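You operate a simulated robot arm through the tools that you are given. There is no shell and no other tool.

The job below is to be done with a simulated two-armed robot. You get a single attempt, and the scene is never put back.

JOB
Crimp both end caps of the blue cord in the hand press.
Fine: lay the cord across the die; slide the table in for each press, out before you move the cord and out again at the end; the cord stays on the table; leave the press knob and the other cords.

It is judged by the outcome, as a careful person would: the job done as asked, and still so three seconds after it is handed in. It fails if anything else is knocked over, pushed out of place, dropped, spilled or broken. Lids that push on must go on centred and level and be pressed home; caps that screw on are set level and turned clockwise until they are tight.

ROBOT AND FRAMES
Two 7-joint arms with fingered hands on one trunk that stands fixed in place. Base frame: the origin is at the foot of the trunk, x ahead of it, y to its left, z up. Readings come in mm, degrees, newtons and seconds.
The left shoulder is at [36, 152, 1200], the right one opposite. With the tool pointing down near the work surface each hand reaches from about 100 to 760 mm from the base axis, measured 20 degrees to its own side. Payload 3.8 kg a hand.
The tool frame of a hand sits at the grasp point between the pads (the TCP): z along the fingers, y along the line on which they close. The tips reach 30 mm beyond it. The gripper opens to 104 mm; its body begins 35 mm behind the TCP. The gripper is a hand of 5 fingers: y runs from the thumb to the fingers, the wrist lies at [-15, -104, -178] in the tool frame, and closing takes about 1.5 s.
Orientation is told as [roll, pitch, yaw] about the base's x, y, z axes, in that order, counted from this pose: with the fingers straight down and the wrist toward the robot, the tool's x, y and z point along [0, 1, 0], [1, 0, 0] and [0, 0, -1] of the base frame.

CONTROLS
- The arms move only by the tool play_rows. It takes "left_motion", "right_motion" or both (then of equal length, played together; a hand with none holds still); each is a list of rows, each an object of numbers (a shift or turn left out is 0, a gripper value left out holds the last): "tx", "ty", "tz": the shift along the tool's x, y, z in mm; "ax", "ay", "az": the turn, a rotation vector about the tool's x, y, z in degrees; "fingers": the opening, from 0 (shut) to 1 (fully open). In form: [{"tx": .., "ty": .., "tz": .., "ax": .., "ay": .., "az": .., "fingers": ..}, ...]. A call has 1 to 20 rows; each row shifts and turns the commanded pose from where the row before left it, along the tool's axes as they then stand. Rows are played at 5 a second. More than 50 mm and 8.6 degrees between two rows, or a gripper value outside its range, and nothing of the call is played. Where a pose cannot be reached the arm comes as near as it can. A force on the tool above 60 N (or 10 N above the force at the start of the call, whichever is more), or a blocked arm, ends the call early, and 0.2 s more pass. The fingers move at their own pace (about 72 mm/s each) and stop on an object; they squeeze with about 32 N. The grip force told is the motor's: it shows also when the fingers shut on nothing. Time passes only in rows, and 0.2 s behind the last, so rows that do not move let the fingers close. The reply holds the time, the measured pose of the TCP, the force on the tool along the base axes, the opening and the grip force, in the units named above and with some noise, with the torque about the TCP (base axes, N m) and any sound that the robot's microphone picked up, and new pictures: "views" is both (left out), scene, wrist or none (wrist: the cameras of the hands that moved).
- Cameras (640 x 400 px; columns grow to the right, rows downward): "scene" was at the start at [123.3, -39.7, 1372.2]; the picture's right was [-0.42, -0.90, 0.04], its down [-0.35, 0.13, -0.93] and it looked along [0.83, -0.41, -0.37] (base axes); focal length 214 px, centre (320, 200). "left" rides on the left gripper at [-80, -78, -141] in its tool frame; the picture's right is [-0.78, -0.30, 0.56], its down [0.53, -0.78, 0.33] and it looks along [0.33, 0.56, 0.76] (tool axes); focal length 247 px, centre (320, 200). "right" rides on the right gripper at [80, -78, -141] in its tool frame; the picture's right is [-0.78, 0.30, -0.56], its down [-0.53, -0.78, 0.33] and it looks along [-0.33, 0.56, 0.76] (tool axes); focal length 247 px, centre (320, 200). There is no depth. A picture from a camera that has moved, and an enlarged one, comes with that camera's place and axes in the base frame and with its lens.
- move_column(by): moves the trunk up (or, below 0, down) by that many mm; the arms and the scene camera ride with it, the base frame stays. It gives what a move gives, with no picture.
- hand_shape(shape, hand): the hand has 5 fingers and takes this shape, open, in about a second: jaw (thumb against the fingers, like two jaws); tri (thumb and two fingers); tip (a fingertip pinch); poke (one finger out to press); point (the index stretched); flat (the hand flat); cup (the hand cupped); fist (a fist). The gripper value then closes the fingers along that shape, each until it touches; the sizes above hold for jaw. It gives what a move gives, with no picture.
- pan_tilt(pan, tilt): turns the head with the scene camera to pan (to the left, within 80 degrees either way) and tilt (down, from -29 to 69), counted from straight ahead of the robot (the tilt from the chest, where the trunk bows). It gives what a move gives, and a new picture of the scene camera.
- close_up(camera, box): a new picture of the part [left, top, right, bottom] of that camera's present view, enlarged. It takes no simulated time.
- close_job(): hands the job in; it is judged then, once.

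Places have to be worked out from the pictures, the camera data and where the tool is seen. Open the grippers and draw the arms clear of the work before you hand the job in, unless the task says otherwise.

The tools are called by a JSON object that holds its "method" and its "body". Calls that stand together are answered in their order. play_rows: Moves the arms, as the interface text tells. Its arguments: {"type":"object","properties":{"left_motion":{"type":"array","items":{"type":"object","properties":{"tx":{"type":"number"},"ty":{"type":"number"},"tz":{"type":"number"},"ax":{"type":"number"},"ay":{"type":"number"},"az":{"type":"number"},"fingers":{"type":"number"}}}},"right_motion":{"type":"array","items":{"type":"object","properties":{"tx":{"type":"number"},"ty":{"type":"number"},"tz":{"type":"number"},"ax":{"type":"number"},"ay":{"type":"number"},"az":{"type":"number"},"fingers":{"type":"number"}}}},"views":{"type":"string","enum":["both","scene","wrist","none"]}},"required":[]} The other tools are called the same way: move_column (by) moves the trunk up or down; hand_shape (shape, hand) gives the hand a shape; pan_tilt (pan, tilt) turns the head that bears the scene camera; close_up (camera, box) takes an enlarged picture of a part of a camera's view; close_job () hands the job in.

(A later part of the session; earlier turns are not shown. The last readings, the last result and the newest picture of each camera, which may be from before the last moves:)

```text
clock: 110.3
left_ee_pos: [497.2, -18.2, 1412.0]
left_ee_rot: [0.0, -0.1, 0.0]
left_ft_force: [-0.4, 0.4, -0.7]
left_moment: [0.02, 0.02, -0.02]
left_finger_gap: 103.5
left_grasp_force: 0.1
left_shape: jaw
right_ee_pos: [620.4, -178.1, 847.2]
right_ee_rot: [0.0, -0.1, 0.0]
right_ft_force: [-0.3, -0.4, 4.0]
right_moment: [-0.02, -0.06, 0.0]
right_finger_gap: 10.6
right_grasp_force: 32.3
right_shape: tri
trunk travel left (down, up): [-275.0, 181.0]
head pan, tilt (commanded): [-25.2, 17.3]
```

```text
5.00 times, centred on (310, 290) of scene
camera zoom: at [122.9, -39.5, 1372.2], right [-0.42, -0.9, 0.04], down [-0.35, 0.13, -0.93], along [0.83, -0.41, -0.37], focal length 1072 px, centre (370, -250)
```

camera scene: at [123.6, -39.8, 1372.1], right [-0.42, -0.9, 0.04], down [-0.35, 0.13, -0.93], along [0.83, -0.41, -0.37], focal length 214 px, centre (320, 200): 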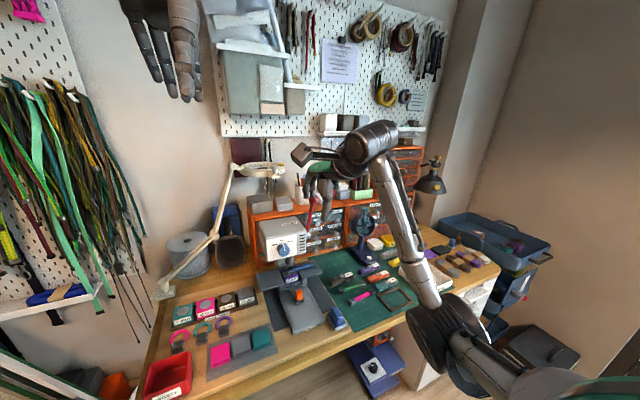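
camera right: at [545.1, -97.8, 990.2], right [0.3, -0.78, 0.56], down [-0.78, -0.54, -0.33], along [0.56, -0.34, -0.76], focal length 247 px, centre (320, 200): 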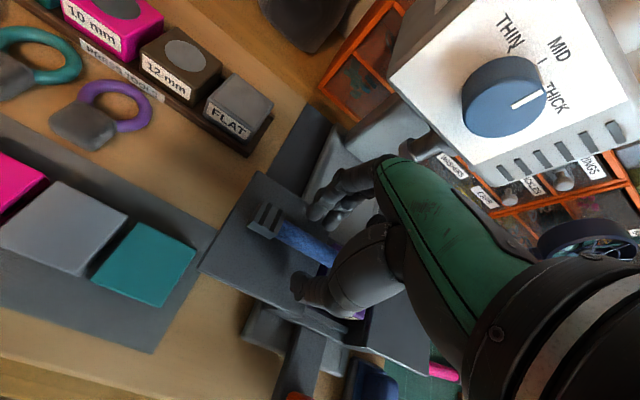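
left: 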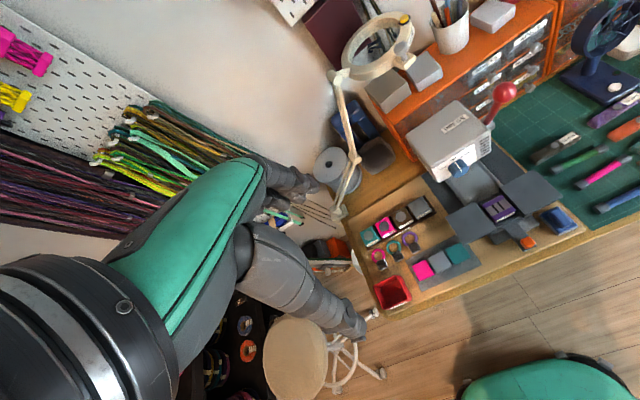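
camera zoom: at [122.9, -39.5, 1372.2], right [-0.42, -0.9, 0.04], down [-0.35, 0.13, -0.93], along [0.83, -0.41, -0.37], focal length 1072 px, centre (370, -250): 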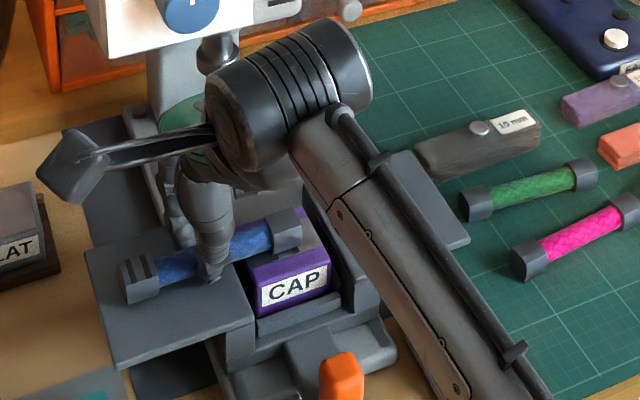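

Contact at 4 N again. I release, back off by the same path and check the centring with the left camera.

{"method": "play_rows", "body": {"right_motion": [{"tz": -1}, {"fingers": 0.12}, {"fingers": 0.2}, {"fingers": 0.3}, {"fingers": 0.4}, {}, {"tz": -10}, {"tz": -15}, {"tz": -14}, {"ty": -24, "tx": -10.8, "tz": -4}, {"ty": -24, "tx": -10.8, "tz": -4}, {"ty": -24, "tx": -10.8, "tz": -4}, {"ty": -24, "tx": -10.8, "tz": -4}, {"ty": -22, "tx": -10.0, "tz": -4}, {"ax": -7.6}, {"ax": -7.6}, {}], "views": "wrist"}}

{"method": "close_up", "body": {"camera": "left", "box": [440, 160, 540, 240]}}

{"method": "close_up", "body": {"camera": "right", "box": [250, 150, 330, 250]}}

{"method": "close_up", "body": {"camera": "scene", "box": [260, 260, 350, 330]}}

```text
clock: 113.9
left_ee_pos: [496.8, -19.5, 1409.8]
left_ee_rot: [0.0, 0.0, 0.0]
left_ft_force: [-0.6, 0.8, -0.9]
left_moment: [0.0, 0.04, 0.0]
left_finger_gap: 103.5
left_grasp_force: 0.1
left_shape: jaw
right_ee_pos: [502.3, -232.5, 907.0]
right_ee_rot: [-0.1, -15.4, 0.0]
right_ft_force: [-0.2, 0.1, 0.3]
right_moment: [-0.03, 0.0, 0.0]
right_finger_gap: 41.3
right_grasp_force: 0.0
right_shape: tri
trunk travel left (down, up): [-275.0, 181.0]
head pan, tilt (commanded): [-25.2, 17.3]
camera right: at [390.0, -152.7, 1024.1], right [0.14, -0.77, 0.62], down [-0.66, -0.54, -0.52], along [0.74, -0.34, -0.59], focal length 247 px, centre (320, 200)
```

right: 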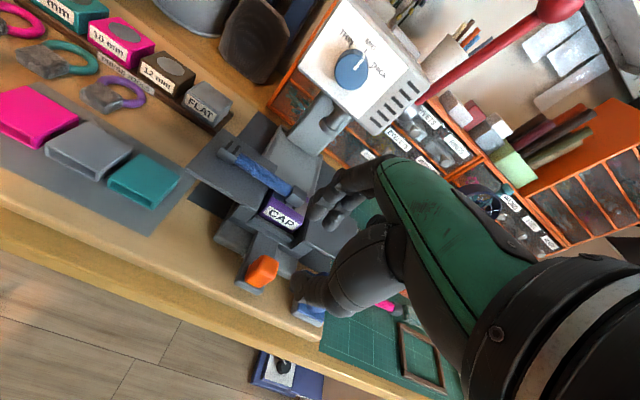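

```text
5.00 times, centred on (490, 200) of left
camera zoom: at [418.9, -98.1, 1551.9], right [-0.3, -0.78, -0.56], down [-0.78, 0.53, -0.33], along [0.56, 0.33, -0.76], focal length 1235 px, centre (-530, 200)
```

zoom: 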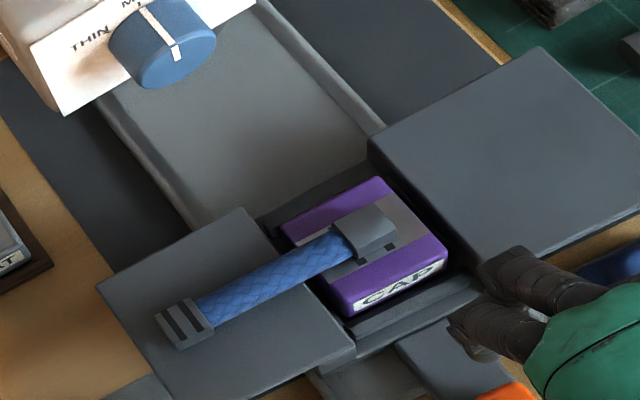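

```text
4.00 times, centred on (290, 200) of right
camera zoom: at [390.0, -152.7, 1024.1], right [0.14, -0.77, 0.62], down [-0.66, -0.54, -0.52], along [0.74, -0.34, -0.59], focal length 988 px, centre (440, 200)
```

zoom: 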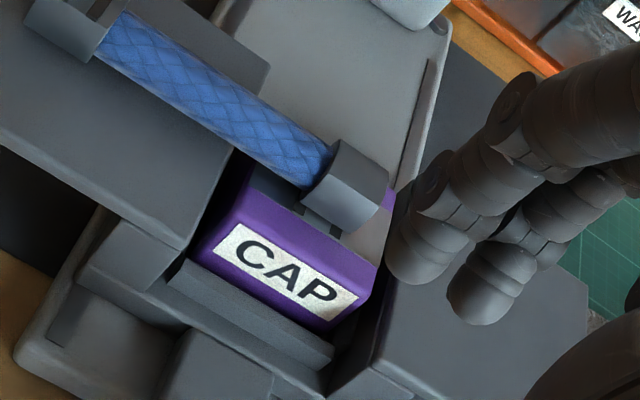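

```text
5.71 times, centred on (305, 295) of scene
camera zoom: at [123.7, -39.6, 1372.1], right [-0.42, -0.9, 0.04], down [-0.35, 0.13, -0.93], along [0.83, -0.41, -0.37], focal length 1226 px, centre (406, -343)
```

zoom: 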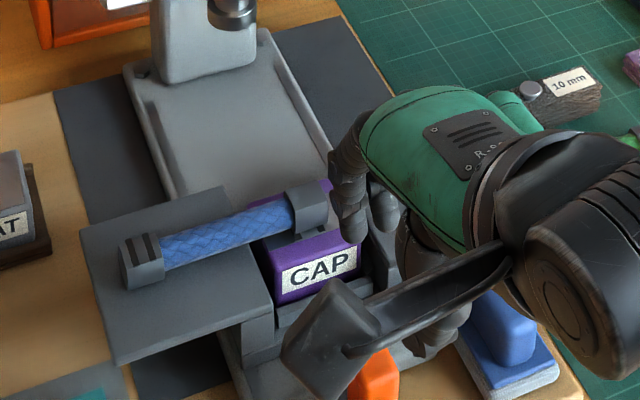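

Both wrist views now put the cap within ~2 mm of the die centre. I go down around the orange tab again.

{"method": "play_rows", "body": {"right_motion": [{"tz": 16, "ty": -1.8}, {"tz": 16, "ty": -1.8}, {"tz": 16, "ty": -1.8}, {"tz": 14, "ty": -1.6}, {}, {"tz": 6, "ty": -0.6}, {"tz": 6, "ty": -0.6}, {"tz": 6, "ty": -0.6}, {"tz": 6, "ty": -0.6}, {"tz": 4, "ty": -0.4}, {}], "views": "wrist"}}

{"method": "close_up", "body": {"camera": "right", "box": [200, 150, 400, 330]}}

```text
clock: 116.3
left_ee_pos: [495.6, -17.8, 1411.7]
left_ee_rot: [0.0, 0.0, 0.0]
left_ft_force: [-0.4, -0.4, 0.2]
left_moment: [-0.01, -0.01, -0.01]
left_finger_gap: 104.0
left_grasp_force: 0.1
left_shape: jaw
right_ee_pos: [515.1, -231.2, 817.6]
right_ee_rot: [-0.2, -15.2, 0.1]
right_ft_force: [-0.1, 0.5, -0.4]
right_moment: [-0.03, -0.01, 0.03]
right_finger_gap: 41.6
right_grasp_force: 0.1
right_shape: tri
trunk travel left (down, up): [-275.0, 181.0]
head pan, tilt (commanded): [-25.2, 17.3]
camera right: at [403.4, -152.5, 934.6], right [0.14, -0.77, 0.62], down [-0.66, -0.54, -0.52], along [0.74, -0.34, -0.59], focal length 247 px, centre (320, 200)
```

right: 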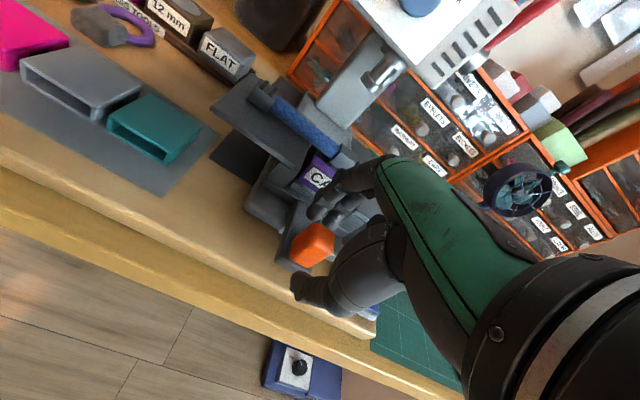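

```text
2.22 times, centred on (300, 240) of right
camera zoom: at [403.4, -152.5, 934.6], right [0.14, -0.77, 0.62], down [-0.66, -0.54, -0.52], along [0.74, -0.34, -0.59], focal length 549 px, centre (364, 111)
```

zoom: 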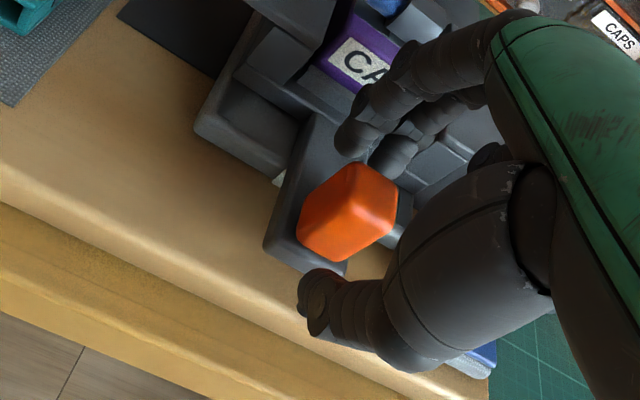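

The fork is around the tab. I close on it and push the table in, first 60 mm.

{"method": "play_rows", "body": {"right_motion": [{"tz": 1.5, "ty": 1}, {"fingers": 0.25}, {"fingers": 0.12}, {"fingers": 0.05}, {}, {}, {}, {"ty": 1.93, "tz": 0.52}, {"ty": 3.86, "tz": 1.04}, {"ty": 5.8, "tz": 1.57}, {"ty": 5.8, "tz": 1.57}, {"ty": 5.8, "tz": 1.57}, {"ty": 5.8, "tz": 1.57}, {"ty": 5.8, "tz": 1.57}, {"ty": 5.8, "tz": 1.57}, {"ty": 5.8, "tz": 1.57}, {"ty": 5.8, "tz": 1.57}, {"ty": 3.86, "tz": 1.04}, {"ty": 1.93, "tz": 0.52}, {}], "views": "wrist"}}

{"method": "close_up", "body": {"camera": "scene", "box": [250, 230, 350, 330]}}

```text
clock: 120.5
left_ee_pos: [497.6, -17.8, 1410.9]
left_ee_rot: [0.0, 0.0, 0.0]
left_ft_force: [-0.6, 0.2, 0.7]
left_moment: [-0.02, 0.01, 0.01]
left_finger_gap: 103.3
left_grasp_force: 0.0
left_shape: jaw
right_ee_pos: [577.5, -232.5, 815.9]
right_ee_rot: [-0.2, -15.2, 0.0]
right_ft_force: [-1.2, -0.2, -3.4]
right_moment: [0.0, 0.2, -0.02]
right_finger_gap: 14.8
right_grasp_force: 32.3
right_shape: tri
trunk travel left (down, up): [-275.0, 181.0]
head pan, tilt (commanded): [-25.2, 17.3]
camera right: at [465.1, -152.6, 933.2], right [0.14, -0.78, 0.62], down [-0.66, -0.54, -0.52], along [0.74, -0.34, -0.59], focal length 247 px, centre (320, 200)
```

right: 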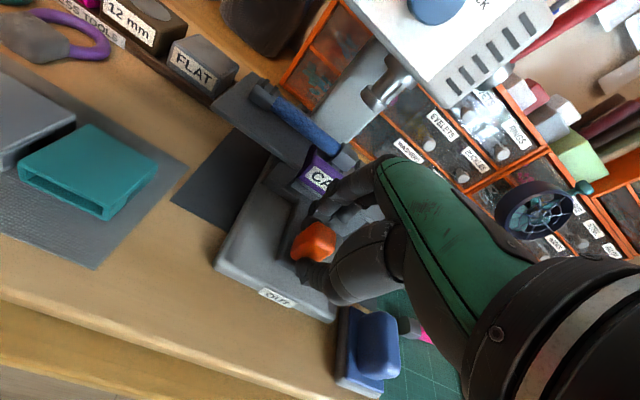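

```text
4.00 times, centred on (300, 280) of scene
camera zoom: at [123.6, -39.9, 1372.1], right [-0.42, -0.9, 0.04], down [-0.35, 0.13, -0.93], along [0.83, -0.41, -0.37], focal length 858 px, centre (400, -120)
```

zoom: 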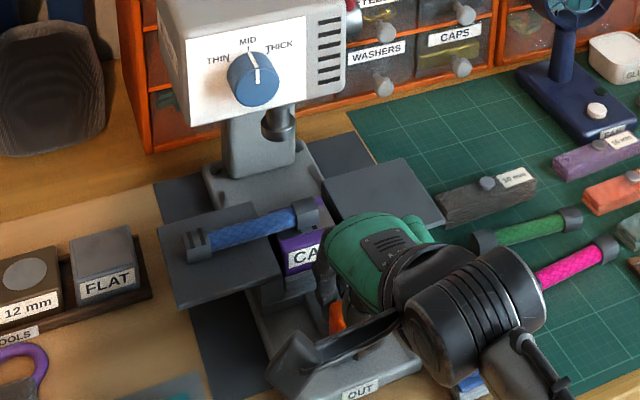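

The cord rides along steadily. I push the table the rest of the way in to its stop.

{"method": "play_rows", "body": {"right_motion": [{"ty": 1.93, "tz": 0.52}, {"ty": 3.86, "tz": 1.04}, {"ty": 5.8, "tz": 1.57}, {"ty": 5.8, "tz": 1.57}, {"ty": 5.8, "tz": 1.57}, {"ty": 5.8, "tz": 1.57}, {"ty": 5.8, "tz": 1.57}, {"ty": 5.8, "tz": 1.57}, {"ty": 5.8, "tz": 1.57}, {"ty": 3.86, "tz": 1.04}, {"ty": 3.86, "tz": 1.04}, {"ty": 3.86, "tz": 1.04}, {"ty": 3.86, "tz": 1.04}, {"ty": 2.9, "tz": 0.78}, {"ty": 2.9, "tz": 0.78}, {"ty": 1.93, "tz": 0.52}, {}], "views": "wrist"}}

{"method": "close_up", "body": {"camera": "scene", "box": [250, 230, 350, 330]}}

```text
clock: 124.1
left_ee_pos: [494.6, -18.5, 1413.2]
left_ee_rot: [0.0, 0.0, 0.0]
left_ft_force: [-0.3, 0.4, 0.2]
left_moment: [0.02, 0.01, 0.0]
left_finger_gap: 103.8
left_grasp_force: 0.1
left_shape: jaw
right_ee_pos: [647.3, -232.5, 816.5]
right_ee_rot: [-0.1, -15.1, 0.0]
right_ft_force: [-14.7, 0.9, -1.3]
right_moment: [0.05, 0.6, -0.04]
right_finger_gap: 15.1
right_grasp_force: 31.7
right_shape: tri
trunk travel left (down, up): [-275.0, 181.0]
head pan, tilt (commanded): [-25.2, 17.3]
camera right: at [535.4, -152.5, 933.5], right [0.14, -0.77, 0.62], down [-0.66, -0.54, -0.52], along [0.73, -0.34, -0.59], focal length 247 px, centre (320, 200)
```

right: 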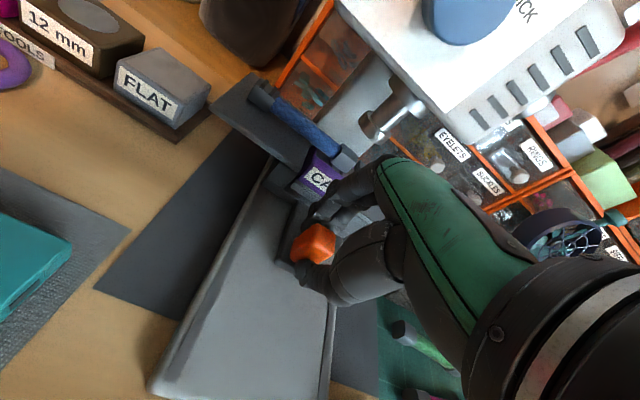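

```text
4.00 times, centred on (300, 280) of scene
camera zoom: at [121.1, -39.4, 1372.3], right [-0.42, -0.9, 0.04], down [-0.35, 0.13, -0.93], along [0.83, -0.41, -0.37], focal length 858 px, centre (400, -120)
```

zoom: 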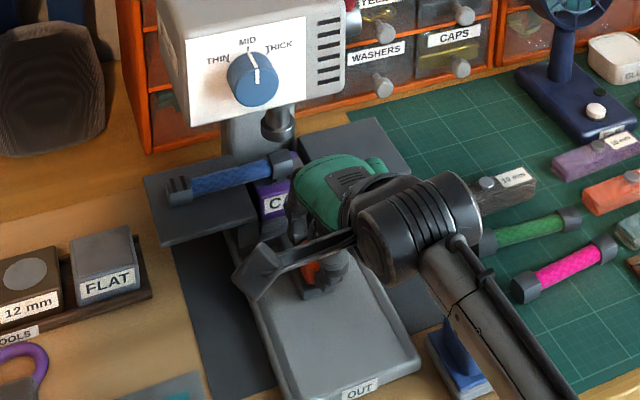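

The in-stop is met (15 N). I release the tab and back away along the earlier path.

{"method": "play_rows", "body": {"right_motion": [{"ty": -2, "tz": -0.5}, {"fingers": 0.15}, {"fingers": 0.25}, {"fingers": 0.38}, {}, {}, {"tz": -10}, {"tz": -12}, {"tz": -12}, {"ty": -20, "tz": -10}, {"ty": -25, "tz": -10}, {"ty": -25, "tz": -10}, {"ty": -25, "tz": -10}, {"ax": 7.6}, {"ax": 7.6}, {}], "views": "wrist"}}

{"method": "close_up", "body": {"camera": "scene", "box": [250, 210, 370, 320]}}

{"method": "close_up", "body": {"camera": "scene", "box": [282, 250, 322, 285]}}

```text
clock: 127.5
left_ee_pos: [496.8, -18.0, 1412.3]
left_ee_rot: [0.0, 0.0, 0.1]
left_ft_force: [-0.5, -0.4, -0.6]
left_moment: [0.0, 0.0, 0.01]
left_finger_gap: 103.7
left_grasp_force: 0.1
left_shape: jaw
right_ee_pos: [534.9, -231.8, 864.5]
right_ee_rot: [-0.1, 0.1, 0.0]
right_ft_force: [-0.3, -0.4, 0.2]
right_moment: [-0.03, 0.0, 0.01]
right_finger_gap: 39.0
right_grasp_force: 0.1
right_shape: tri
trunk travel left (down, up): [-275.0, 181.0]
head pan, tilt (commanded): [-25.2, 17.3]
camera right: at [457.7, -152.5, 1005.3], right [0.3, -0.78, 0.56], down [-0.78, -0.54, -0.33], along [0.55, -0.34, -0.76], focal length 247 px, centre (320, 200)
```

right: 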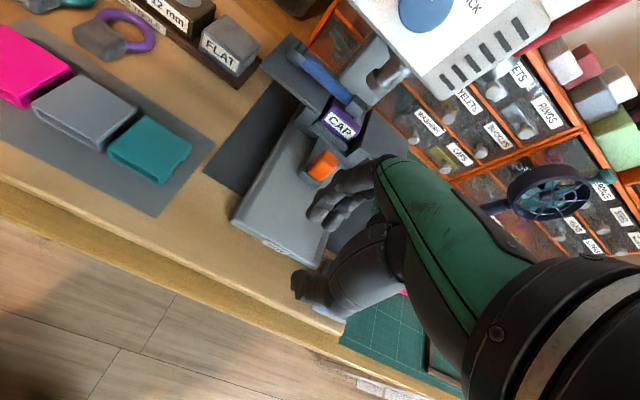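

```text
3.64 times, centred on (310, 265) of scene
camera zoom: at [122.5, -39.7, 1372.2], right [-0.42, -0.9, 0.04], down [-0.35, 0.13, -0.93], along [0.83, -0.41, -0.37], focal length 780 px, centre (356, -36)
```

zoom: 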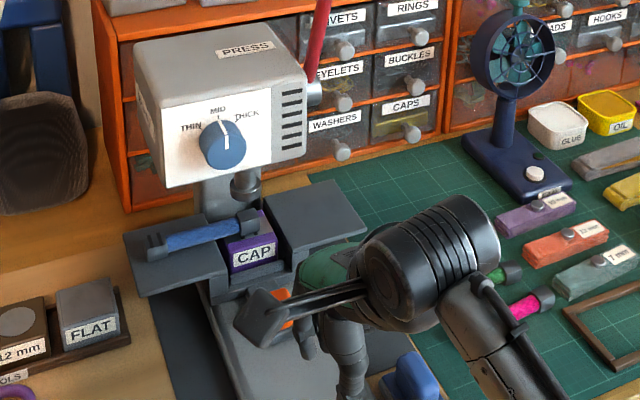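

```text
11.43 times, centred on (302, 268) of scene
camera zoom: at [122.5, -39.7, 1372.2], right [-0.42, -0.9, 0.04], down [-0.35, 0.13, -0.93], along [0.83, -0.41, -0.37], focal length 2451 px, centre (526, -571)
```

zoom: 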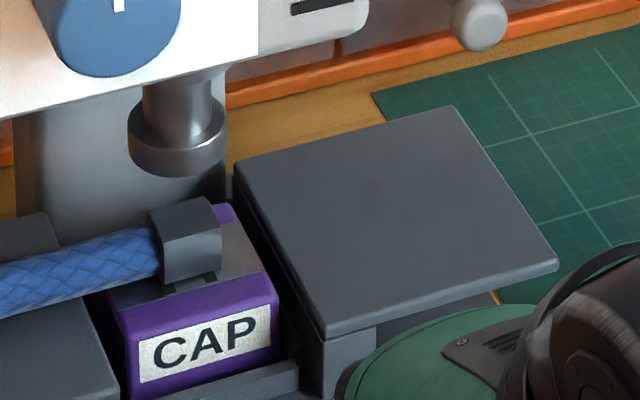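

The second cap sits under the ram just as the first did. I raise the hand and go back over the lever ball with an 18° tilt.

{"method": "play_rows", "body": {"right_motion": [{"tz": -47, "tx": -9.1, "fingers": 0.7}, {"tz": -47, "tx": -9.1}, {"tz": -47, "tx": -9.1}, {"tz": -47, "tx": -9.1}, {"tz": -47, "tx": -9.1}, {"tz": -47, "tx": -9.1}, {"tz": -48, "tx": -9.1}, {"ty": 35.4}, {"ty": 35.4}, {"ty": 35.4}, {"ty": 35.4}, {"ax": -6}, {"ax": -6}, {"ax": -6}, {}], "views": "wrist"}}

{"method": "close_up", "body": {"camera": "right", "box": [200, 120, 440, 320]}}

```text
clock: 130.7
left_ee_pos: [495.8, -17.8, 1411.8]
left_ee_rot: [0.0, 0.0, 0.0]
left_ft_force: [0.2, 0.1, -0.7]
left_moment: [0.01, -0.02, 0.0]
left_finger_gap: 103.5
left_grasp_force: 0.1
left_shape: jaw
right_ee_pos: [677.4, -296.1, 1194.0]
right_ee_rot: [-0.2, -18.1, 0.0]
right_ft_force: [0.6, 0.2, 0.1]
right_moment: [-0.02, -0.02, 0.0]
right_finger_gap: 72.6
right_grasp_force: 0.0
right_shape: tri
trunk travel left (down, up): [-275.0, 181.0]
head pan, tilt (commanded): [-25.2, 17.3]
camera right: at [559.8, -216.2, 1304.4], right [0.11, -0.77, 0.62], down [-0.64, -0.54, -0.56], along [0.76, -0.34, -0.55], focal length 247 px, centre (320, 200)
```

right: 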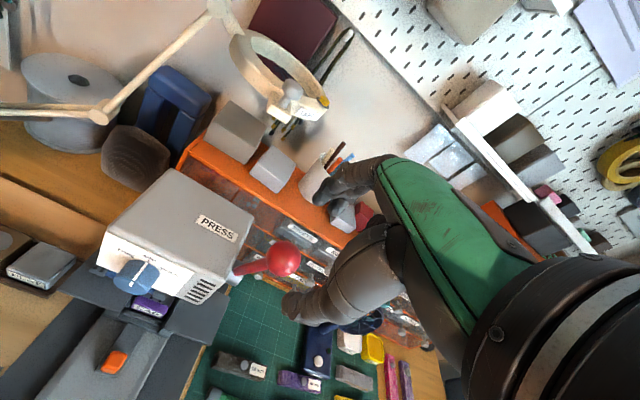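

```text
2.00 times, centred on (320, 220) of right
camera zoom: at [559.8, -216.2, 1304.4], right [0.11, -0.77, 0.62], down [-0.64, -0.54, -0.56], along [0.76, -0.34, -0.55], focal length 494 px, centre (320, 160)
```

zoom: 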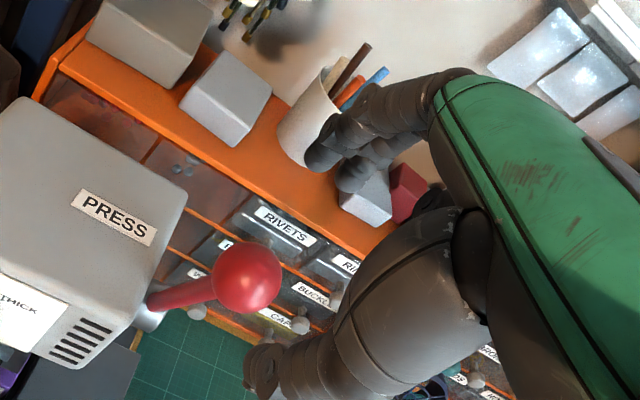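

The view is identical to the first approach (ball at the same pixel), so I repeat the descent and close on the ball.

{"method": "play_rows", "body": {"right_motion": [{"tz": 12}, {"tz": 12}, {"tz": 12}, {"tz": 12}, {"tz": 12}, {"tz": 8}, {"tz": 4}, {}, {"fingers": 0.5}, {"fingers": 0.4}, {"fingers": 0.3}, {"fingers": 0.2}, {"fingers": 0.1}, {"fingers": 0.0}, {}, {}], "views": "wrist"}}

{"method": "close_up", "body": {"camera": "right", "box": [200, 120, 440, 320]}}

```text
clock: 134.1
left_ee_pos: [497.8, -19.1, 1411.1]
left_ee_rot: [0.1, 0.1, 0.0]
left_ft_force: [-0.5, -0.7, -0.3]
left_moment: [0.01, -0.03, 0.01]
left_finger_gap: 103.7
left_grasp_force: 0.1
left_shape: jaw
right_ee_pos: [701.3, -295.1, 1123.7]
right_ee_rot: [-0.2, -17.7, 0.1]
right_ft_force: [-4.8, 3.0, -12.6]
right_moment: [0.02, -0.14, 0.05]
right_finger_gap: 18.1
right_grasp_force: 32.1
right_shape: tri
trunk travel left (down, up): [-275.0, 181.0]
head pan, tilt (commanded): [-25.2, 17.3]
camera right: at [583.9, -215.5, 1234.2], right [0.11, -0.78, 0.62], down [-0.64, -0.54, -0.55], along [0.76, -0.33, -0.56], focal length 247 px, centre (320, 200)
```

right: 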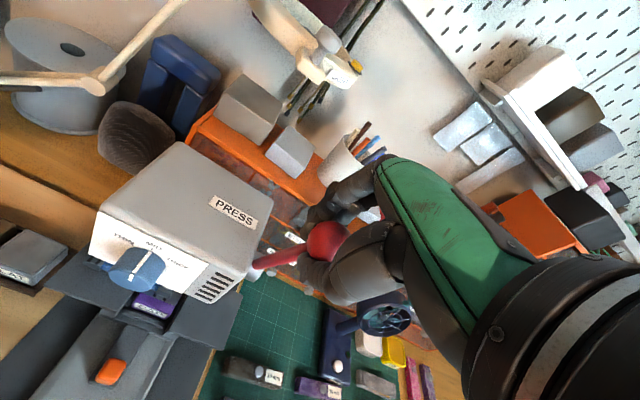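

```text
2.00 times, centred on (320, 220) of right
camera zoom: at [583.9, -215.5, 1234.2], right [0.11, -0.78, 0.62], down [-0.64, -0.54, -0.55], along [0.76, -0.33, -0.56], focal length 494 px, centre (320, 160)
```

zoom: 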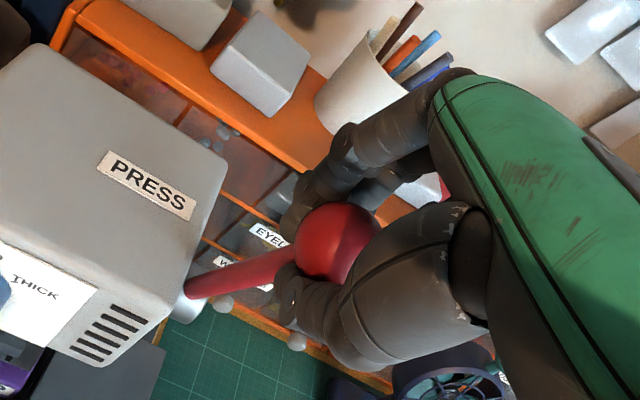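

Same firm grip. I turn the lever down along the corrected 171 mm arc, 36° first.

{"method": "play_rows", "body": {"right_motion": [{"ty": -11.93, "tz": 0.5, "ax": -4}, {"ty": -11.93, "tz": 0.5, "ax": -4}, {"ty": -11.93, "tz": 0.5, "ax": -4}, {"ty": -11.93, "tz": 0.5, "ax": -4}, {"ty": -11.93, "tz": 0.5, "ax": -4}, {"ty": -11.93, "tz": 0.5, "ax": -4}, {"ty": -11.93, "tz": 0.5, "ax": -4}, {"ty": -11.93, "tz": 0.5, "ax": -4}, {"ty": -11.93, "tz": 0.5, "ax": -4}, {}], "views": "none"}}

{"method": "close_up", "body": {"camera": "scene", "box": [250, 200, 340, 300]}}

```text
clock: 136.3
left_ee_pos: [501.3, -17.5, 1410.5]
left_ee_rot: [0.0, 0.3, -0.1]
left_ft_force: [0.3, 0.1, -0.5]
left_moment: [-0.01, -0.03, -0.04]
left_finger_gap: 103.8
left_grasp_force: 0.0
left_shape: jaw
right_ee_pos: [618.0, -295.1, 1059.3]
right_ee_rot: [-0.2, -53.8, 0.2]
right_ft_force: [17.2, 3.2, -4.8]
right_moment: [-0.07, -0.26, -0.04]
right_finger_gap: 17.8
right_grasp_force: 32.0
right_shape: tri
trunk travel left (down, up): [-275.0, 181.0]
head pan, tilt (commanded): [-25.2, 17.3]
```

```text
4.00 times, centred on (295, 250) of scene
camera zoom: at [127.9, -39.2, 1371.7], right [-0.42, -0.9, 0.04], down [-0.36, 0.13, -0.93], along [0.83, -0.41, -0.38], focal length 858 px, centre (420, 0)
```

zoom: 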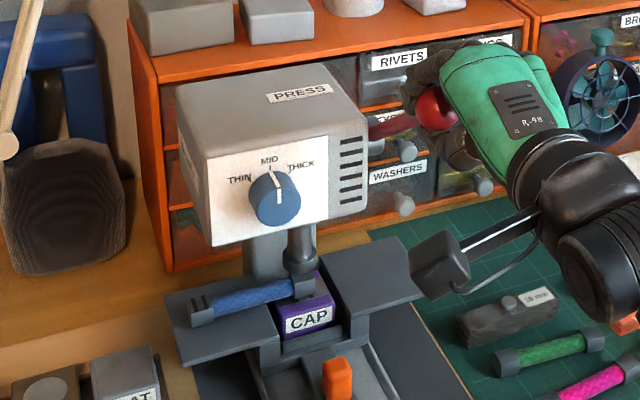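

The ram is descending onto the second cap at 54°. I continue another 28° with a little inward correction.

{"method": "play_rows", "body": {"right_motion": [{"ty": -11.93, "tz": 0.9, "ax": -4}, {"ty": -11.93, "tz": 0.9, "ax": -4}, {"ty": -11.93, "tz": 0.9, "ax": -4}, {"ty": -11.93, "tz": 0.9, "ax": -4}, {"ty": -8.95, "tz": 0.8, "ax": -3}, {"ty": -8.95, "tz": 0.8, "ax": -3}, {"ty": -8.95, "tz": 0.6, "ax": -3}, {"ty": -8.95, "tz": 0.6, "ax": -3}, {}], "views": "none"}}

{"method": "close_up", "body": {"camera": "scene", "box": [270, 225, 350, 295]}}

```text
clock: 138.3
left_ee_pos: [499.2, -17.7, 1410.8]
left_ee_rot: [0.0, 0.2, 0.0]
left_ft_force: [-0.6, -0.2, -0.4]
left_moment: [-0.01, -0.01, 0.04]
left_finger_gap: 103.5
left_grasp_force: 0.1
left_shape: jaw
right_ee_pos: [588.5, -295.7, 984.9]
right_ee_rot: [-1.1, -82.0, 1.0]
right_ft_force: [12.7, 0.9, 6.2]
right_moment: [-0.07, -0.28, -0.14]
right_finger_gap: 17.4
right_grasp_force: 32.1
right_shape: tri
trunk travel left (down, up): [-275.0, 181.0]
head pan, tilt (commanded): [-25.2, 17.3]
```

```text
5.71 times, centred on (310, 260) of scene
camera zoom: at [125.0, -39.0, 1372.0], right [-0.42, -0.9, 0.04], down [-0.35, 0.13, -0.93], along [0.83, -0.41, -0.37], focal length 1226 px, centre (377, -143)
```

zoom: 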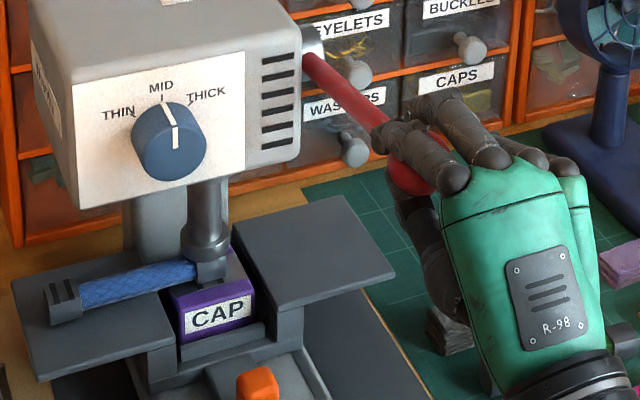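

At 82° the foot bears on the cap. I go on to the bottom stop in smaller steps, as on the first press.

{"method": "play_rows", "body": {"right_motion": [{"ty": -8.9, "tz": 0.7, "ax": -3}, {"ty": -8.9, "tz": 0.6, "ax": -3}, {"ty": -6, "tz": 0.4, "ax": -2}, {"ty": -6, "tz": 0.4, "ax": -2}, {}, {}], "views": "none"}}

{"method": "close_up", "body": {"camera": "scene", "box": [270, 225, 350, 295]}}

```text
clock: 139.7
left_ee_pos: [496.0, -16.3, 1411.4]
left_ee_rot: [-0.1, 0.0, 0.0]
left_ft_force: [-0.1, -0.8, 0.4]
left_moment: [0.01, -0.01, 0.0]
left_finger_gap: 103.6
left_grasp_force: 0.0
left_shape: jaw
right_ee_pos: [589.6, -294.9, 961.6]
right_ee_rot: [-176.2, -87.2, 176.2]
right_ft_force: [18.8, -3.5, 34.1]
right_moment: [0.1, -0.21, -0.23]
right_finger_gap: 17.2
right_grasp_force: 32.1
right_shape: tri
trunk travel left (down, up): [-275.0, 181.0]
head pan, tilt (commanded): [-25.2, 17.3]
```

```text
5.71 times, centred on (310, 260) of scene
camera zoom: at [122.4, -38.2, 1372.5], right [-0.42, -0.9, 0.04], down [-0.35, 0.13, -0.93], along [0.83, -0.41, -0.37], focal length 1226 px, centre (377, -143)
```

zoom: 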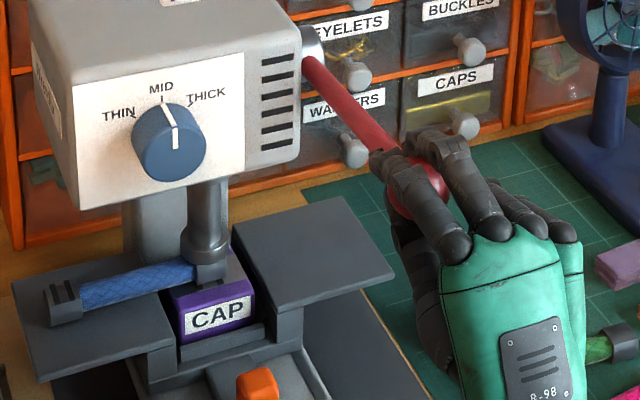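

Same 34 N at the bottom as the first time. I apply the same extra push to make the crimp equally full.

{"method": "play_rows", "body": {"right_motion": [{"ty": -3}, {"ty": -3}, {"ty": -2, "tz": 1.5}, {"ty": -3, "tz": 1}, {"ty": -3}, {}, {}], "views": "none"}}

{"method": "close_up", "body": {"camera": "scene", "box": [282, 250, 322, 285]}}

```text
clock: 141.3
left_ee_pos: [491.6, -15.7, 1413.3]
left_ee_rot: [0.0, -0.1, 0.0]
left_ft_force: [-1.2, 0.0, 0.2]
left_moment: [-0.02, -0.01, 0.0]
left_finger_gap: 103.3
left_grasp_force: 0.1
left_shape: jaw
right_ee_pos: [589.9, -293.6, 956.7]
right_ee_rot: [-176.1, -86.1, 176.2]
right_ft_force: [11.0, -7.1, 50.2]
right_moment: [0.18, -0.52, -0.41]
right_finger_gap: 17.9
right_grasp_force: 32.1
right_shape: tri
trunk travel left (down, up): [-275.0, 181.0]
head pan, tilt (commanded): [-25.2, 17.3]
```

```text
11.43 times, centred on (302, 268) of scene
camera zoom: at [118.3, -37.8, 1372.8], right [-0.42, -0.9, 0.04], down [-0.35, 0.13, -0.93], along [0.84, -0.41, -0.37], focal length 2451 px, centre (526, -571)
```

zoom: 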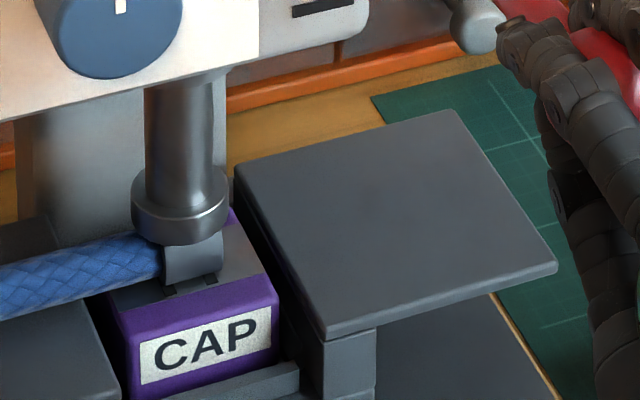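

The foot is fully down on the second cap at 50 N. I take off the extra push and swing the lever back up.

{"method": "play_rows", "body": {"right_motion": [{"ty": 5, "tz": -1}, {"ty": 5, "tz": -1}, {"ty": 4, "tz": -0.5}, {"ty": 8.9, "tz": 0.3, "ax": 3}, {"ty": 8.9, "tz": 0.3, "ax": 3}, {"ty": 11.9, "tz": 0.42, "ax": 4}, {"ty": 11.9, "tz": 0.42, "ax": 4}, {"ty": 11.9, "tz": 0.42, "ax": 4}, {"ty": 11.9, "tz": 0.42, "ax": 4}, {"ty": 11.9, "tz": 0.42, "ax": 4}, {"ty": 11.9, "tz": 0.42, "ax": 4}, {"ty": 11.9, "tz": 0.42, "ax": 4}, {"ty": 11.9, "tz": 0.42, "ax": 4}, {"ty": 11.9, "tz": 0.42, "ax": 4}, {"ty": 11.9, "tz": 0.42, "ax": 4}, {}], "views": "none"}}

{"method": "close_up", "body": {"camera": "scene", "box": [272, 245, 322, 290]}}

```text
clock: 144.7
left_ee_pos: [498.2, -16.4, 1411.4]
left_ee_rot: [-0.1, 0.1, -0.1]
left_ft_force: [0.0, -0.5, -0.2]
left_moment: [-0.01, -0.03, 0.01]
left_finger_gap: 103.7
left_grasp_force: 0.1
left_shape: jaw
right_ee_pos: [635.6, -294.5, 1078.2]
right_ee_rot: [-0.2, -45.9, 0.2]
right_ft_force: [4.9, 5.3, 2.4]
right_moment: [-0.22, -0.28, -0.02]
right_finger_gap: 17.9
right_grasp_force: 32.1
right_shape: tri
trunk travel left (down, up): [-275.0, 181.0]
head pan, tilt (commanded): [-25.2, 17.3]
```

```text
8.89 times, centred on (297, 268) of scene
camera zoom: at [124.1, -38.2, 1372.1], right [-0.42, -0.9, 0.04], down [-0.35, 0.13, -0.93], along [0.83, -0.41, -0.37], focal length 1906 px, centre (524, -400)
```

zoom: 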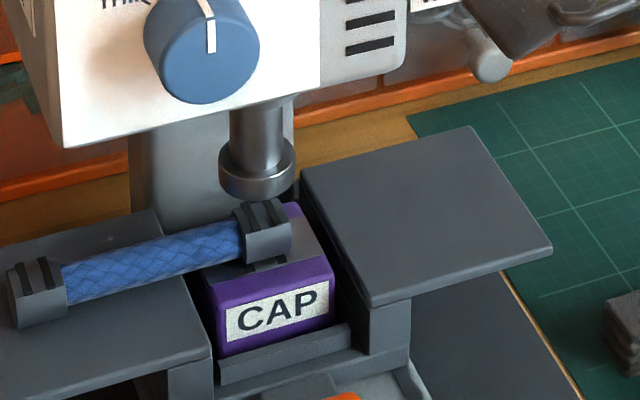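

Both caps now show the two pressed grooves – the second crimp is made. I bring the lever fully back up to rest.

{"method": "play_rows", "body": {"right_motion": [{"ty": 11.9, "tz": 0.42, "ax": 4}, {"ty": 11.9, "tz": 0.42, "ax": 4}, {"ty": 11.9, "tz": 0.42, "ax": 4}, {"ty": 11.9, "tz": 0.42, "ax": 4}, {"ty": 11.9, "tz": 0.42, "ax": 4}, {"ty": 11.9, "tz": 0.42, "ax": 4}, {"ty": 8.9, "tz": 0.42, "ax": 3}, {}], "views": "none"}}

{"method": "play_rows", "body": {"right_motion": [{"ty": -3}, {"fingers": 0.35}, {"fingers": 0.55}, {"fingers": 0.7}, {}, {}, {"tz": -15}, {"tz": -20}, {"tz": -20}, {"tz": -25}, {"ax": 3.3}, {"ty": -32.9, "tz": -8.8, "tx": 15.2}, {"ty": -32.9, "tz": -8.8, "tx": 15.2}, {"ty": -32.9, "tz": -8.8, "tx": 15.2}, {"ty": -32.9, "tz": -8.8, "tx": 15.2}, {}], "views": "scene"}}

```text
clock: 146.5
left_ee_pos: [494.2, -16.3, 1413.4]
left_ee_rot: [-0.1, -0.2, -0.1]
left_ft_force: [-0.3, -1.0, 0.3]
left_moment: [0.02, 0.0, -0.02]
left_finger_gap: 103.5
left_grasp_force: 0.0
left_shape: jaw
right_ee_pos: [700.2, -293.8, 1119.6]
right_ee_rot: [-0.2, -18.8, 0.1]
right_ft_force: [-15.0, 8.7, -8.6]
right_moment: [-0.17, -0.01, 0.13]
right_finger_gap: 18.6
right_grasp_force: 32.1
right_shape: tri
trunk travel left (down, up): [-275.0, 181.0]
head pan, tilt (commanded): [-25.2, 17.3]
```

```text
clock: 149.9
left_ee_pos: [497.2, -17.9, 1411.6]
left_ee_rot: [-0.1, 0.0, 0.1]
left_ft_force: [0.0, 0.2, -0.7]
left_moment: [0.02, -0.02, -0.01]
left_finger_gap: 103.6
left_grasp_force: 0.0
left_shape: jaw
right_ee_pos: [535.5, -234.3, 1193.5]
right_ee_rot: [-0.1, -15.7, 0.0]
right_ft_force: [0.7, 0.5, 0.3]
right_moment: [0.02, 0.01, -0.02]
right_finger_gap: 72.4
right_grasp_force: 0.1
right_shape: tri
trunk travel left (down, up): [-275.0, 181.0]
head pan, tilt (commanded): [-25.2, 17.3]
camera scene: at [123.6, -39.8, 1372.1], right [-0.42, -0.9, 0.04], down [-0.35, 0.13, -0.93], along [0.83, -0.41, -0.37], focal length 214 px, centre (320, 200)
```

scene: 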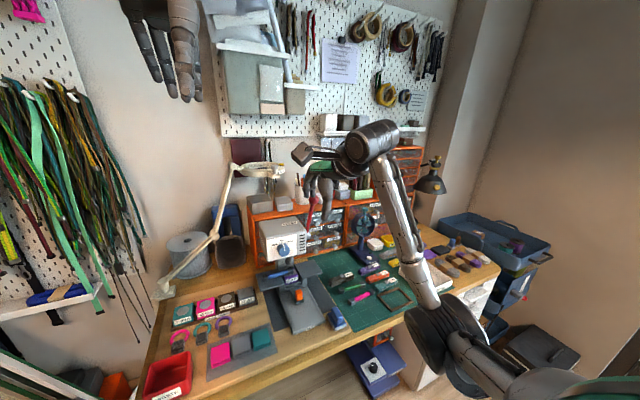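

The lever is upright again and the hand is free. I go down behind the tab as before.

{"method": "play_rows", "body": {"right_motion": [{"ty": -10.5, "tz": 40, "tx": 0.3, "ax": 0.4, "fingers": 0.38}, {"ty": -10.5, "tz": 40, "tx": 0.3}, {"ty": -10.5, "tz": 40, "tx": 0.3}, {"ty": -10.5, "tz": 40, "tx": 0.3}, {"ty": -10.5, "tz": 40, "tx": 0.3}, {"ty": -10.5, "tz": 40, "tx": 0.3}, {"ty": -10.5, "tz": 40, "tx": 0.3}, {"ty": -10.3, "tz": 40, "tx": 0.3}, {}], "views": "wrist"}}

```text
clock: 151.9
left_ee_pos: [497.5, -17.1, 1411.2]
left_ee_rot: [-0.1, 0.0, 0.0]
left_ft_force: [-0.1, -0.2, 1.0]
left_moment: [0.01, 0.01, 0.02]
left_finger_gap: 103.4
left_grasp_force: 0.1
left_shape: jaw
right_ee_pos: [541.8, -233.0, 863.9]
right_ee_rot: [-0.1, -15.3, 0.0]
right_ft_force: [0.1, 0.4, -0.4]
right_moment: [-0.01, 0.0, -0.02]
right_finger_gap: 39.5
right_grasp_force: 0.1
right_shape: tri
trunk travel left (down, up): [-275.0, 181.0]
head pan, tilt (commanded): [-25.2, 17.3]
camera right: at [429.2, -153.1, 980.0], right [0.14, -0.78, 0.62], down [-0.66, -0.54, -0.52], along [0.74, -0.34, -0.59], focal length 247 px, centre (320, 200)
```

right: 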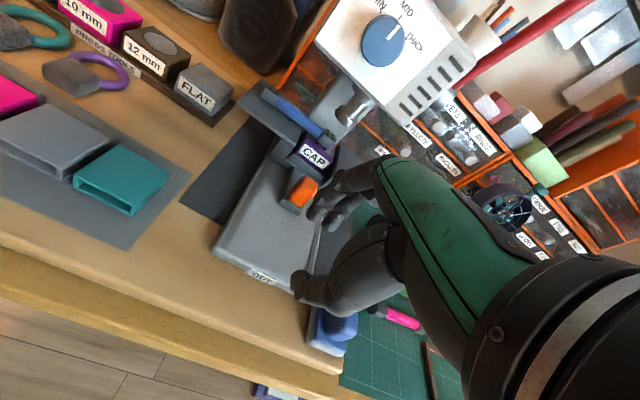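

The pose matches the earlier one. I move forward over the tab and down around it.

{"method": "play_rows", "body": {"right_motion": [{"ty": 23, "tz": 9.8}, {"ty": 23, "tz": 9.8}, {"ty": 23, "tz": 9.8}, {"ty": 22.5, "tz": 9.8}, {}, {"tz": 10}, {"tz": 10}, {"tz": 8}, {"tz": 6}, {}], "views": "wrist"}}

{"method": "close_up", "body": {"camera": "right", "box": [200, 80, 440, 280]}}

```text
clock: 154.1
left_ee_pos: [496.3, -17.5, 1411.9]
left_ee_rot: [0.0, 0.0, -0.1]
left_ft_force: [-0.1, 0.1, -1.3]
left_moment: [0.0, -0.02, 0.0]
left_finger_gap: 103.3
left_grasp_force: 0.2
left_shape: jaw
right_ee_pos: [649.0, -232.2, 817.3]
right_ee_rot: [-0.2, -15.3, 0.0]
right_ft_force: [-0.3, -0.1, 0.5]
right_moment: [-0.02, 0.03, 0.02]
right_finger_gap: 39.8
right_grasp_force: 0.1
right_shape: tri
trunk travel left (down, up): [-275.0, 181.0]
head pan, tilt (commanded): [-25.2, 17.3]
camera right: at [536.6, -153.4, 934.1], right [0.14, -0.77, 0.62], down [-0.66, -0.54, -0.52], along [0.74, -0.34, -0.59], focal length 247 px, centre (320, 200)
```

right: 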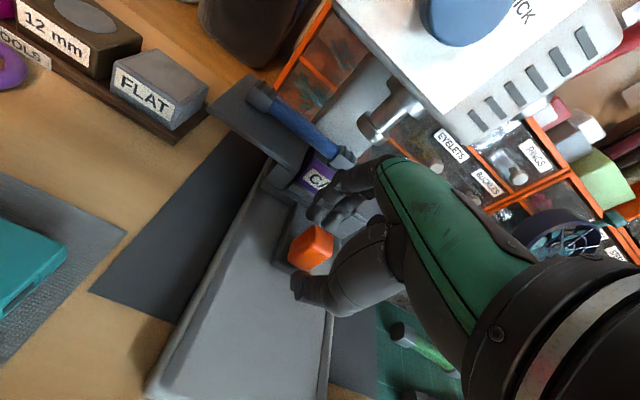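

```text
2.00 times, centred on (320, 180) of right
camera zoom: at [536.6, -153.4, 934.1], right [0.14, -0.77, 0.62], down [-0.66, -0.54, -0.52], along [0.74, -0.34, -0.59], focal length 494 px, centre (320, 240)
```

zoom: 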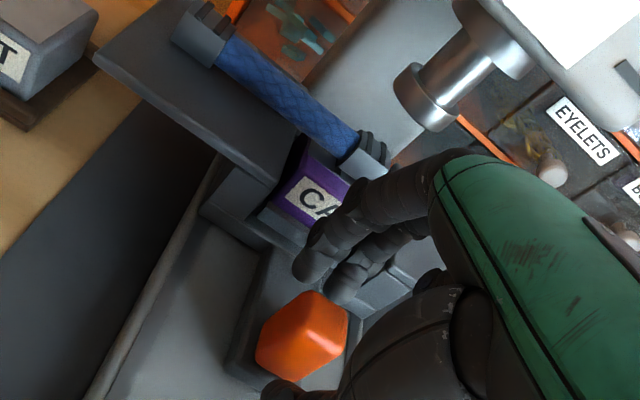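

The fork is around the tab as on the last pull. I close and draw the table out, first 60 mm.

{"method": "play_rows", "body": {"right_motion": [{"tz": 1.5}, {"fingers": 0.25}, {"fingers": 0.12}, {"fingers": 0.05}, {}, {}, {}, {"ty": -1.93, "tz": -0.52}, {"ty": -3.86, "tz": -1.04}, {"ty": -5.8, "tz": -1.57}, {"ty": -5.8, "tz": -1.57}, {"ty": -5.8, "tz": -1.57}, {"ty": -5.8, "tz": -1.57}, {"ty": -5.8, "tz": -1.57}, {"ty": -5.8, "tz": -1.57}, {"ty": -5.8, "tz": -1.57}, {"ty": -5.8, "tz": -1.57}, {"ty": -3.86, "tz": -1.04}, {"ty": -1.93, "tz": -0.52}, {}], "views": "none"}}

{"method": "play_rows", "body": {"right_motion": [{"ty": -1.93, "tz": -0.52}, {"ty": -3.86, "tz": -1.04}, {"ty": -5.8, "tz": -1.57}, {"ty": -5.8, "tz": -1.57}, {"ty": -5.8, "tz": -1.57}, {"ty": -5.8, "tz": -1.57}, {"ty": -5.8, "tz": -1.57}, {"ty": -5.8, "tz": -1.57}, {"ty": -5.8, "tz": -1.57}, {"ty": -5.8, "tz": -1.57}, {"ty": -5.8, "tz": -1.57}, {"ty": -3.86, "tz": -1.04}, {"ty": -3.86, "tz": -1.04}, {"ty": -2.9, "tz": -0.78}, {"ty": -1.93, "tz": -0.52}, {"ty": -1.93, "tz": -0.52}, {}], "views": "wrist"}}

{"method": "close_up", "body": {"camera": "scene", "box": [250, 230, 350, 330]}}

```text
clock: 158.3
left_ee_pos: [496.0, -17.9, 1411.8]
left_ee_rot: [0.1, -0.1, -0.1]
left_ft_force: [-0.2, -0.7, 0.5]
left_moment: [-0.01, -0.01, 0.03]
left_finger_gap: 103.3
left_grasp_force: 0.1
left_shape: jaw
right_ee_pos: [590.1, -233.0, 814.7]
right_ee_rot: [-0.2, -15.3, 0.0]
right_ft_force: [2.2, 0.2, -0.6]
right_moment: [-0.01, 0.14, -0.04]
right_finger_gap: 13.4
right_grasp_force: 31.9
right_shape: tri
trunk travel left (down, up): [-275.0, 181.0]
head pan, tilt (commanded): [-25.2, 17.3]
```

```text
clock: 161.9
left_ee_pos: [498.5, -17.7, 1411.6]
left_ee_rot: [0.0, 0.2, 0.0]
left_ft_force: [0.3, 0.3, -0.1]
left_moment: [0.02, -0.03, 0.01]
left_finger_gap: 103.7
left_grasp_force: 0.0
left_shape: jaw
right_ee_pos: [514.8, -234.5, 814.0]
right_ee_rot: [-0.1, -15.3, 0.0]
right_ft_force: [7.2, -0.6, -1.6]
right_moment: [0.0, -0.02, -0.06]
right_finger_gap: 13.4
right_grasp_force: 32.2
right_shape: tri
trunk travel left (down, up): [-275.0, 181.0]
head pan, tilt (commanded): [-25.2, 17.3]
camera right: at [402.8, -153.6, 931.9], right [0.14, -0.78, 0.62], down [-0.66, -0.54, -0.52], along [0.74, -0.34, -0.59], focal length 247 px, centre (320, 200)
```

right: 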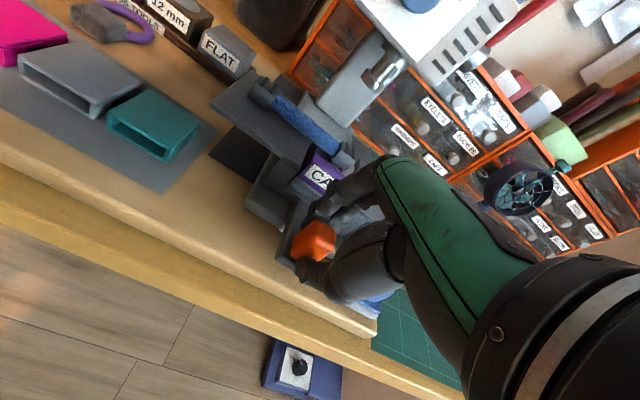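

```text
4.00 times, centred on (300, 280) of scene
camera zoom: at [124.9, -39.9, 1372.0], right [-0.42, -0.9, 0.04], down [-0.35, 0.13, -0.93], along [0.83, -0.41, -0.37], focal length 858 px, centre (400, -120)
```

zoom: 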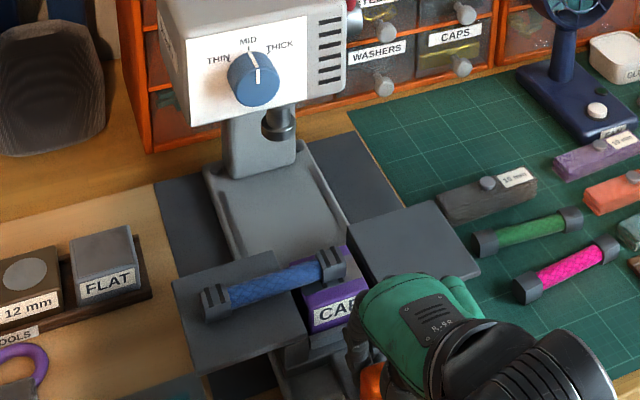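

The table is out at its stop with the cord resting on it, both caps crimped. I release the tab and withdraw the hand up and back clear of the work.

{"method": "play_rows", "body": {"right_motion": [{"ty": 1.2, "fingers": 0.15}, {"fingers": 0.25}, {"fingers": 0.4}, {}, {"tz": -12}, {"tz": -12}, {"tz": -14}, {"tz": -20}, {"tz": -25}, {"tz": -35}, {"tz": -40}, {"tz": -40, "tx": -15}, {"tz": -40, "tx": -20}, {"tz": -40, "tx": -20}, {"tz": -40, "tx": -20}, {"tz": -40, "tx": -20}, {"ax": 7.6}, {"ax": 7.6}, {}], "views": "both"}}

{"method": "close_up", "body": {"camera": "scene", "box": [250, 230, 370, 330]}}

{"method": "close_up", "body": {"camera": "left", "box": [400, 120, 600, 270]}}

```text
clock: 165.9
left_ee_pos: [496.6, -17.2, 1411.2]
left_ee_rot: [0.0, 0.0, -0.1]
left_ft_force: [0.1, -0.3, -0.2]
left_moment: [0.01, 0.01, -0.02]
left_finger_gap: 103.8
left_grasp_force: 0.1
left_shape: jaw
right_ee_pos: [419.9, -329.1, 1161.9]
right_ee_rot: [-0.1, 0.0, -0.1]
right_ft_force: [0.0, -0.1, 0.2]
right_moment: [0.0, -0.02, 0.04]
right_finger_gap: 41.4
right_grasp_force: 0.1
right_shape: tri
trunk travel left (down, up): [-275.0, 181.0]
head pan, tilt (commanded): [-25.2, 17.3]
camera scene: at [123.1, -39.6, 1372.2], right [-0.42, -0.9, 0.04], down [-0.35, 0.13, -0.93], along [0.83, -0.41, -0.37], focal length 214 px, centre (320, 200)
camera right: at [343.0, -247.7, 1303.7], right [0.3, -0.78, 0.56], down [-0.78, -0.53, -0.33], along [0.56, -0.34, -0.76], focal length 247 px, centre (320, 200)
```

scene: 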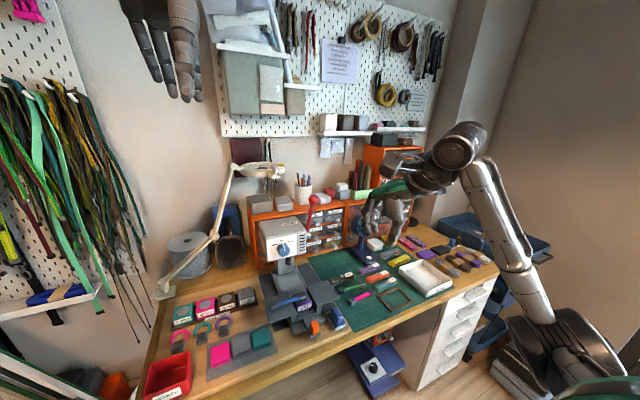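
right: 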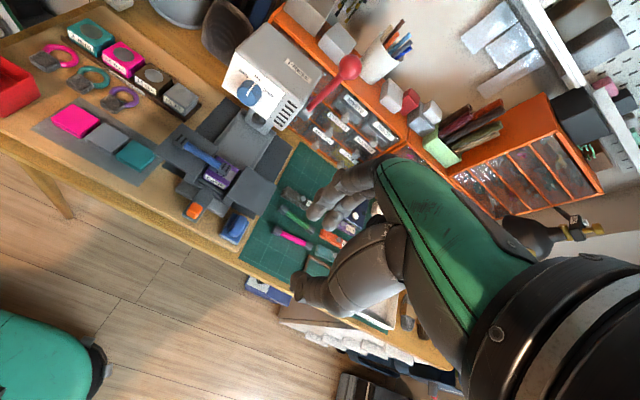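

```text
4.00 times, centred on (310, 280) of scene
camera zoom: at [123.1, -39.6, 1372.2], right [-0.42, -0.9, 0.04], down [-0.35, 0.13, -0.93], along [0.83, -0.41, -0.37], focal length 858 px, centre (360, -120)
```

zoom: 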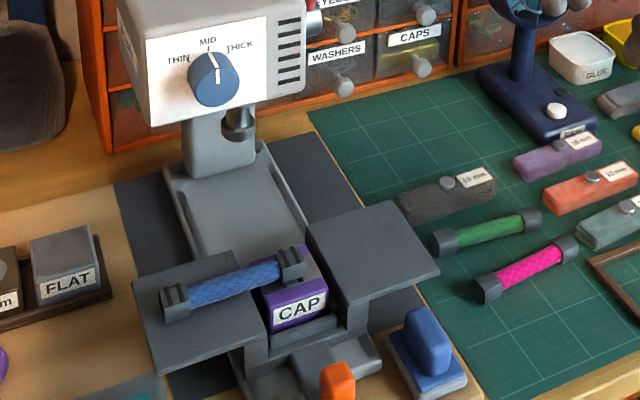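

```text
2.67 times, centred on (500, 195) of left
camera zoom: at [418.2, -98.1, 1552.0], right [-0.3, -0.78, -0.56], down [-0.78, 0.53, -0.33], along [0.56, 0.33, -0.76], focal length 659 px, centre (-160, 213)
```

zoom: 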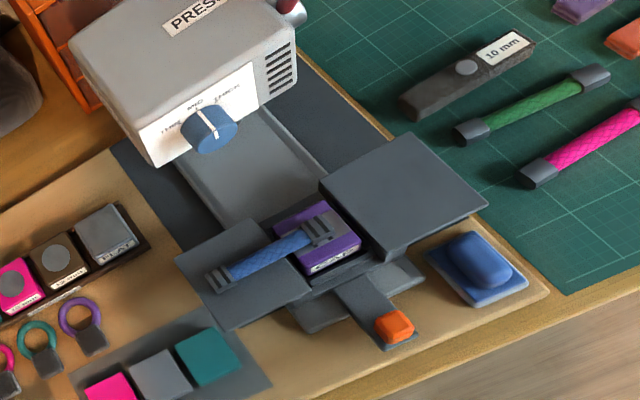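

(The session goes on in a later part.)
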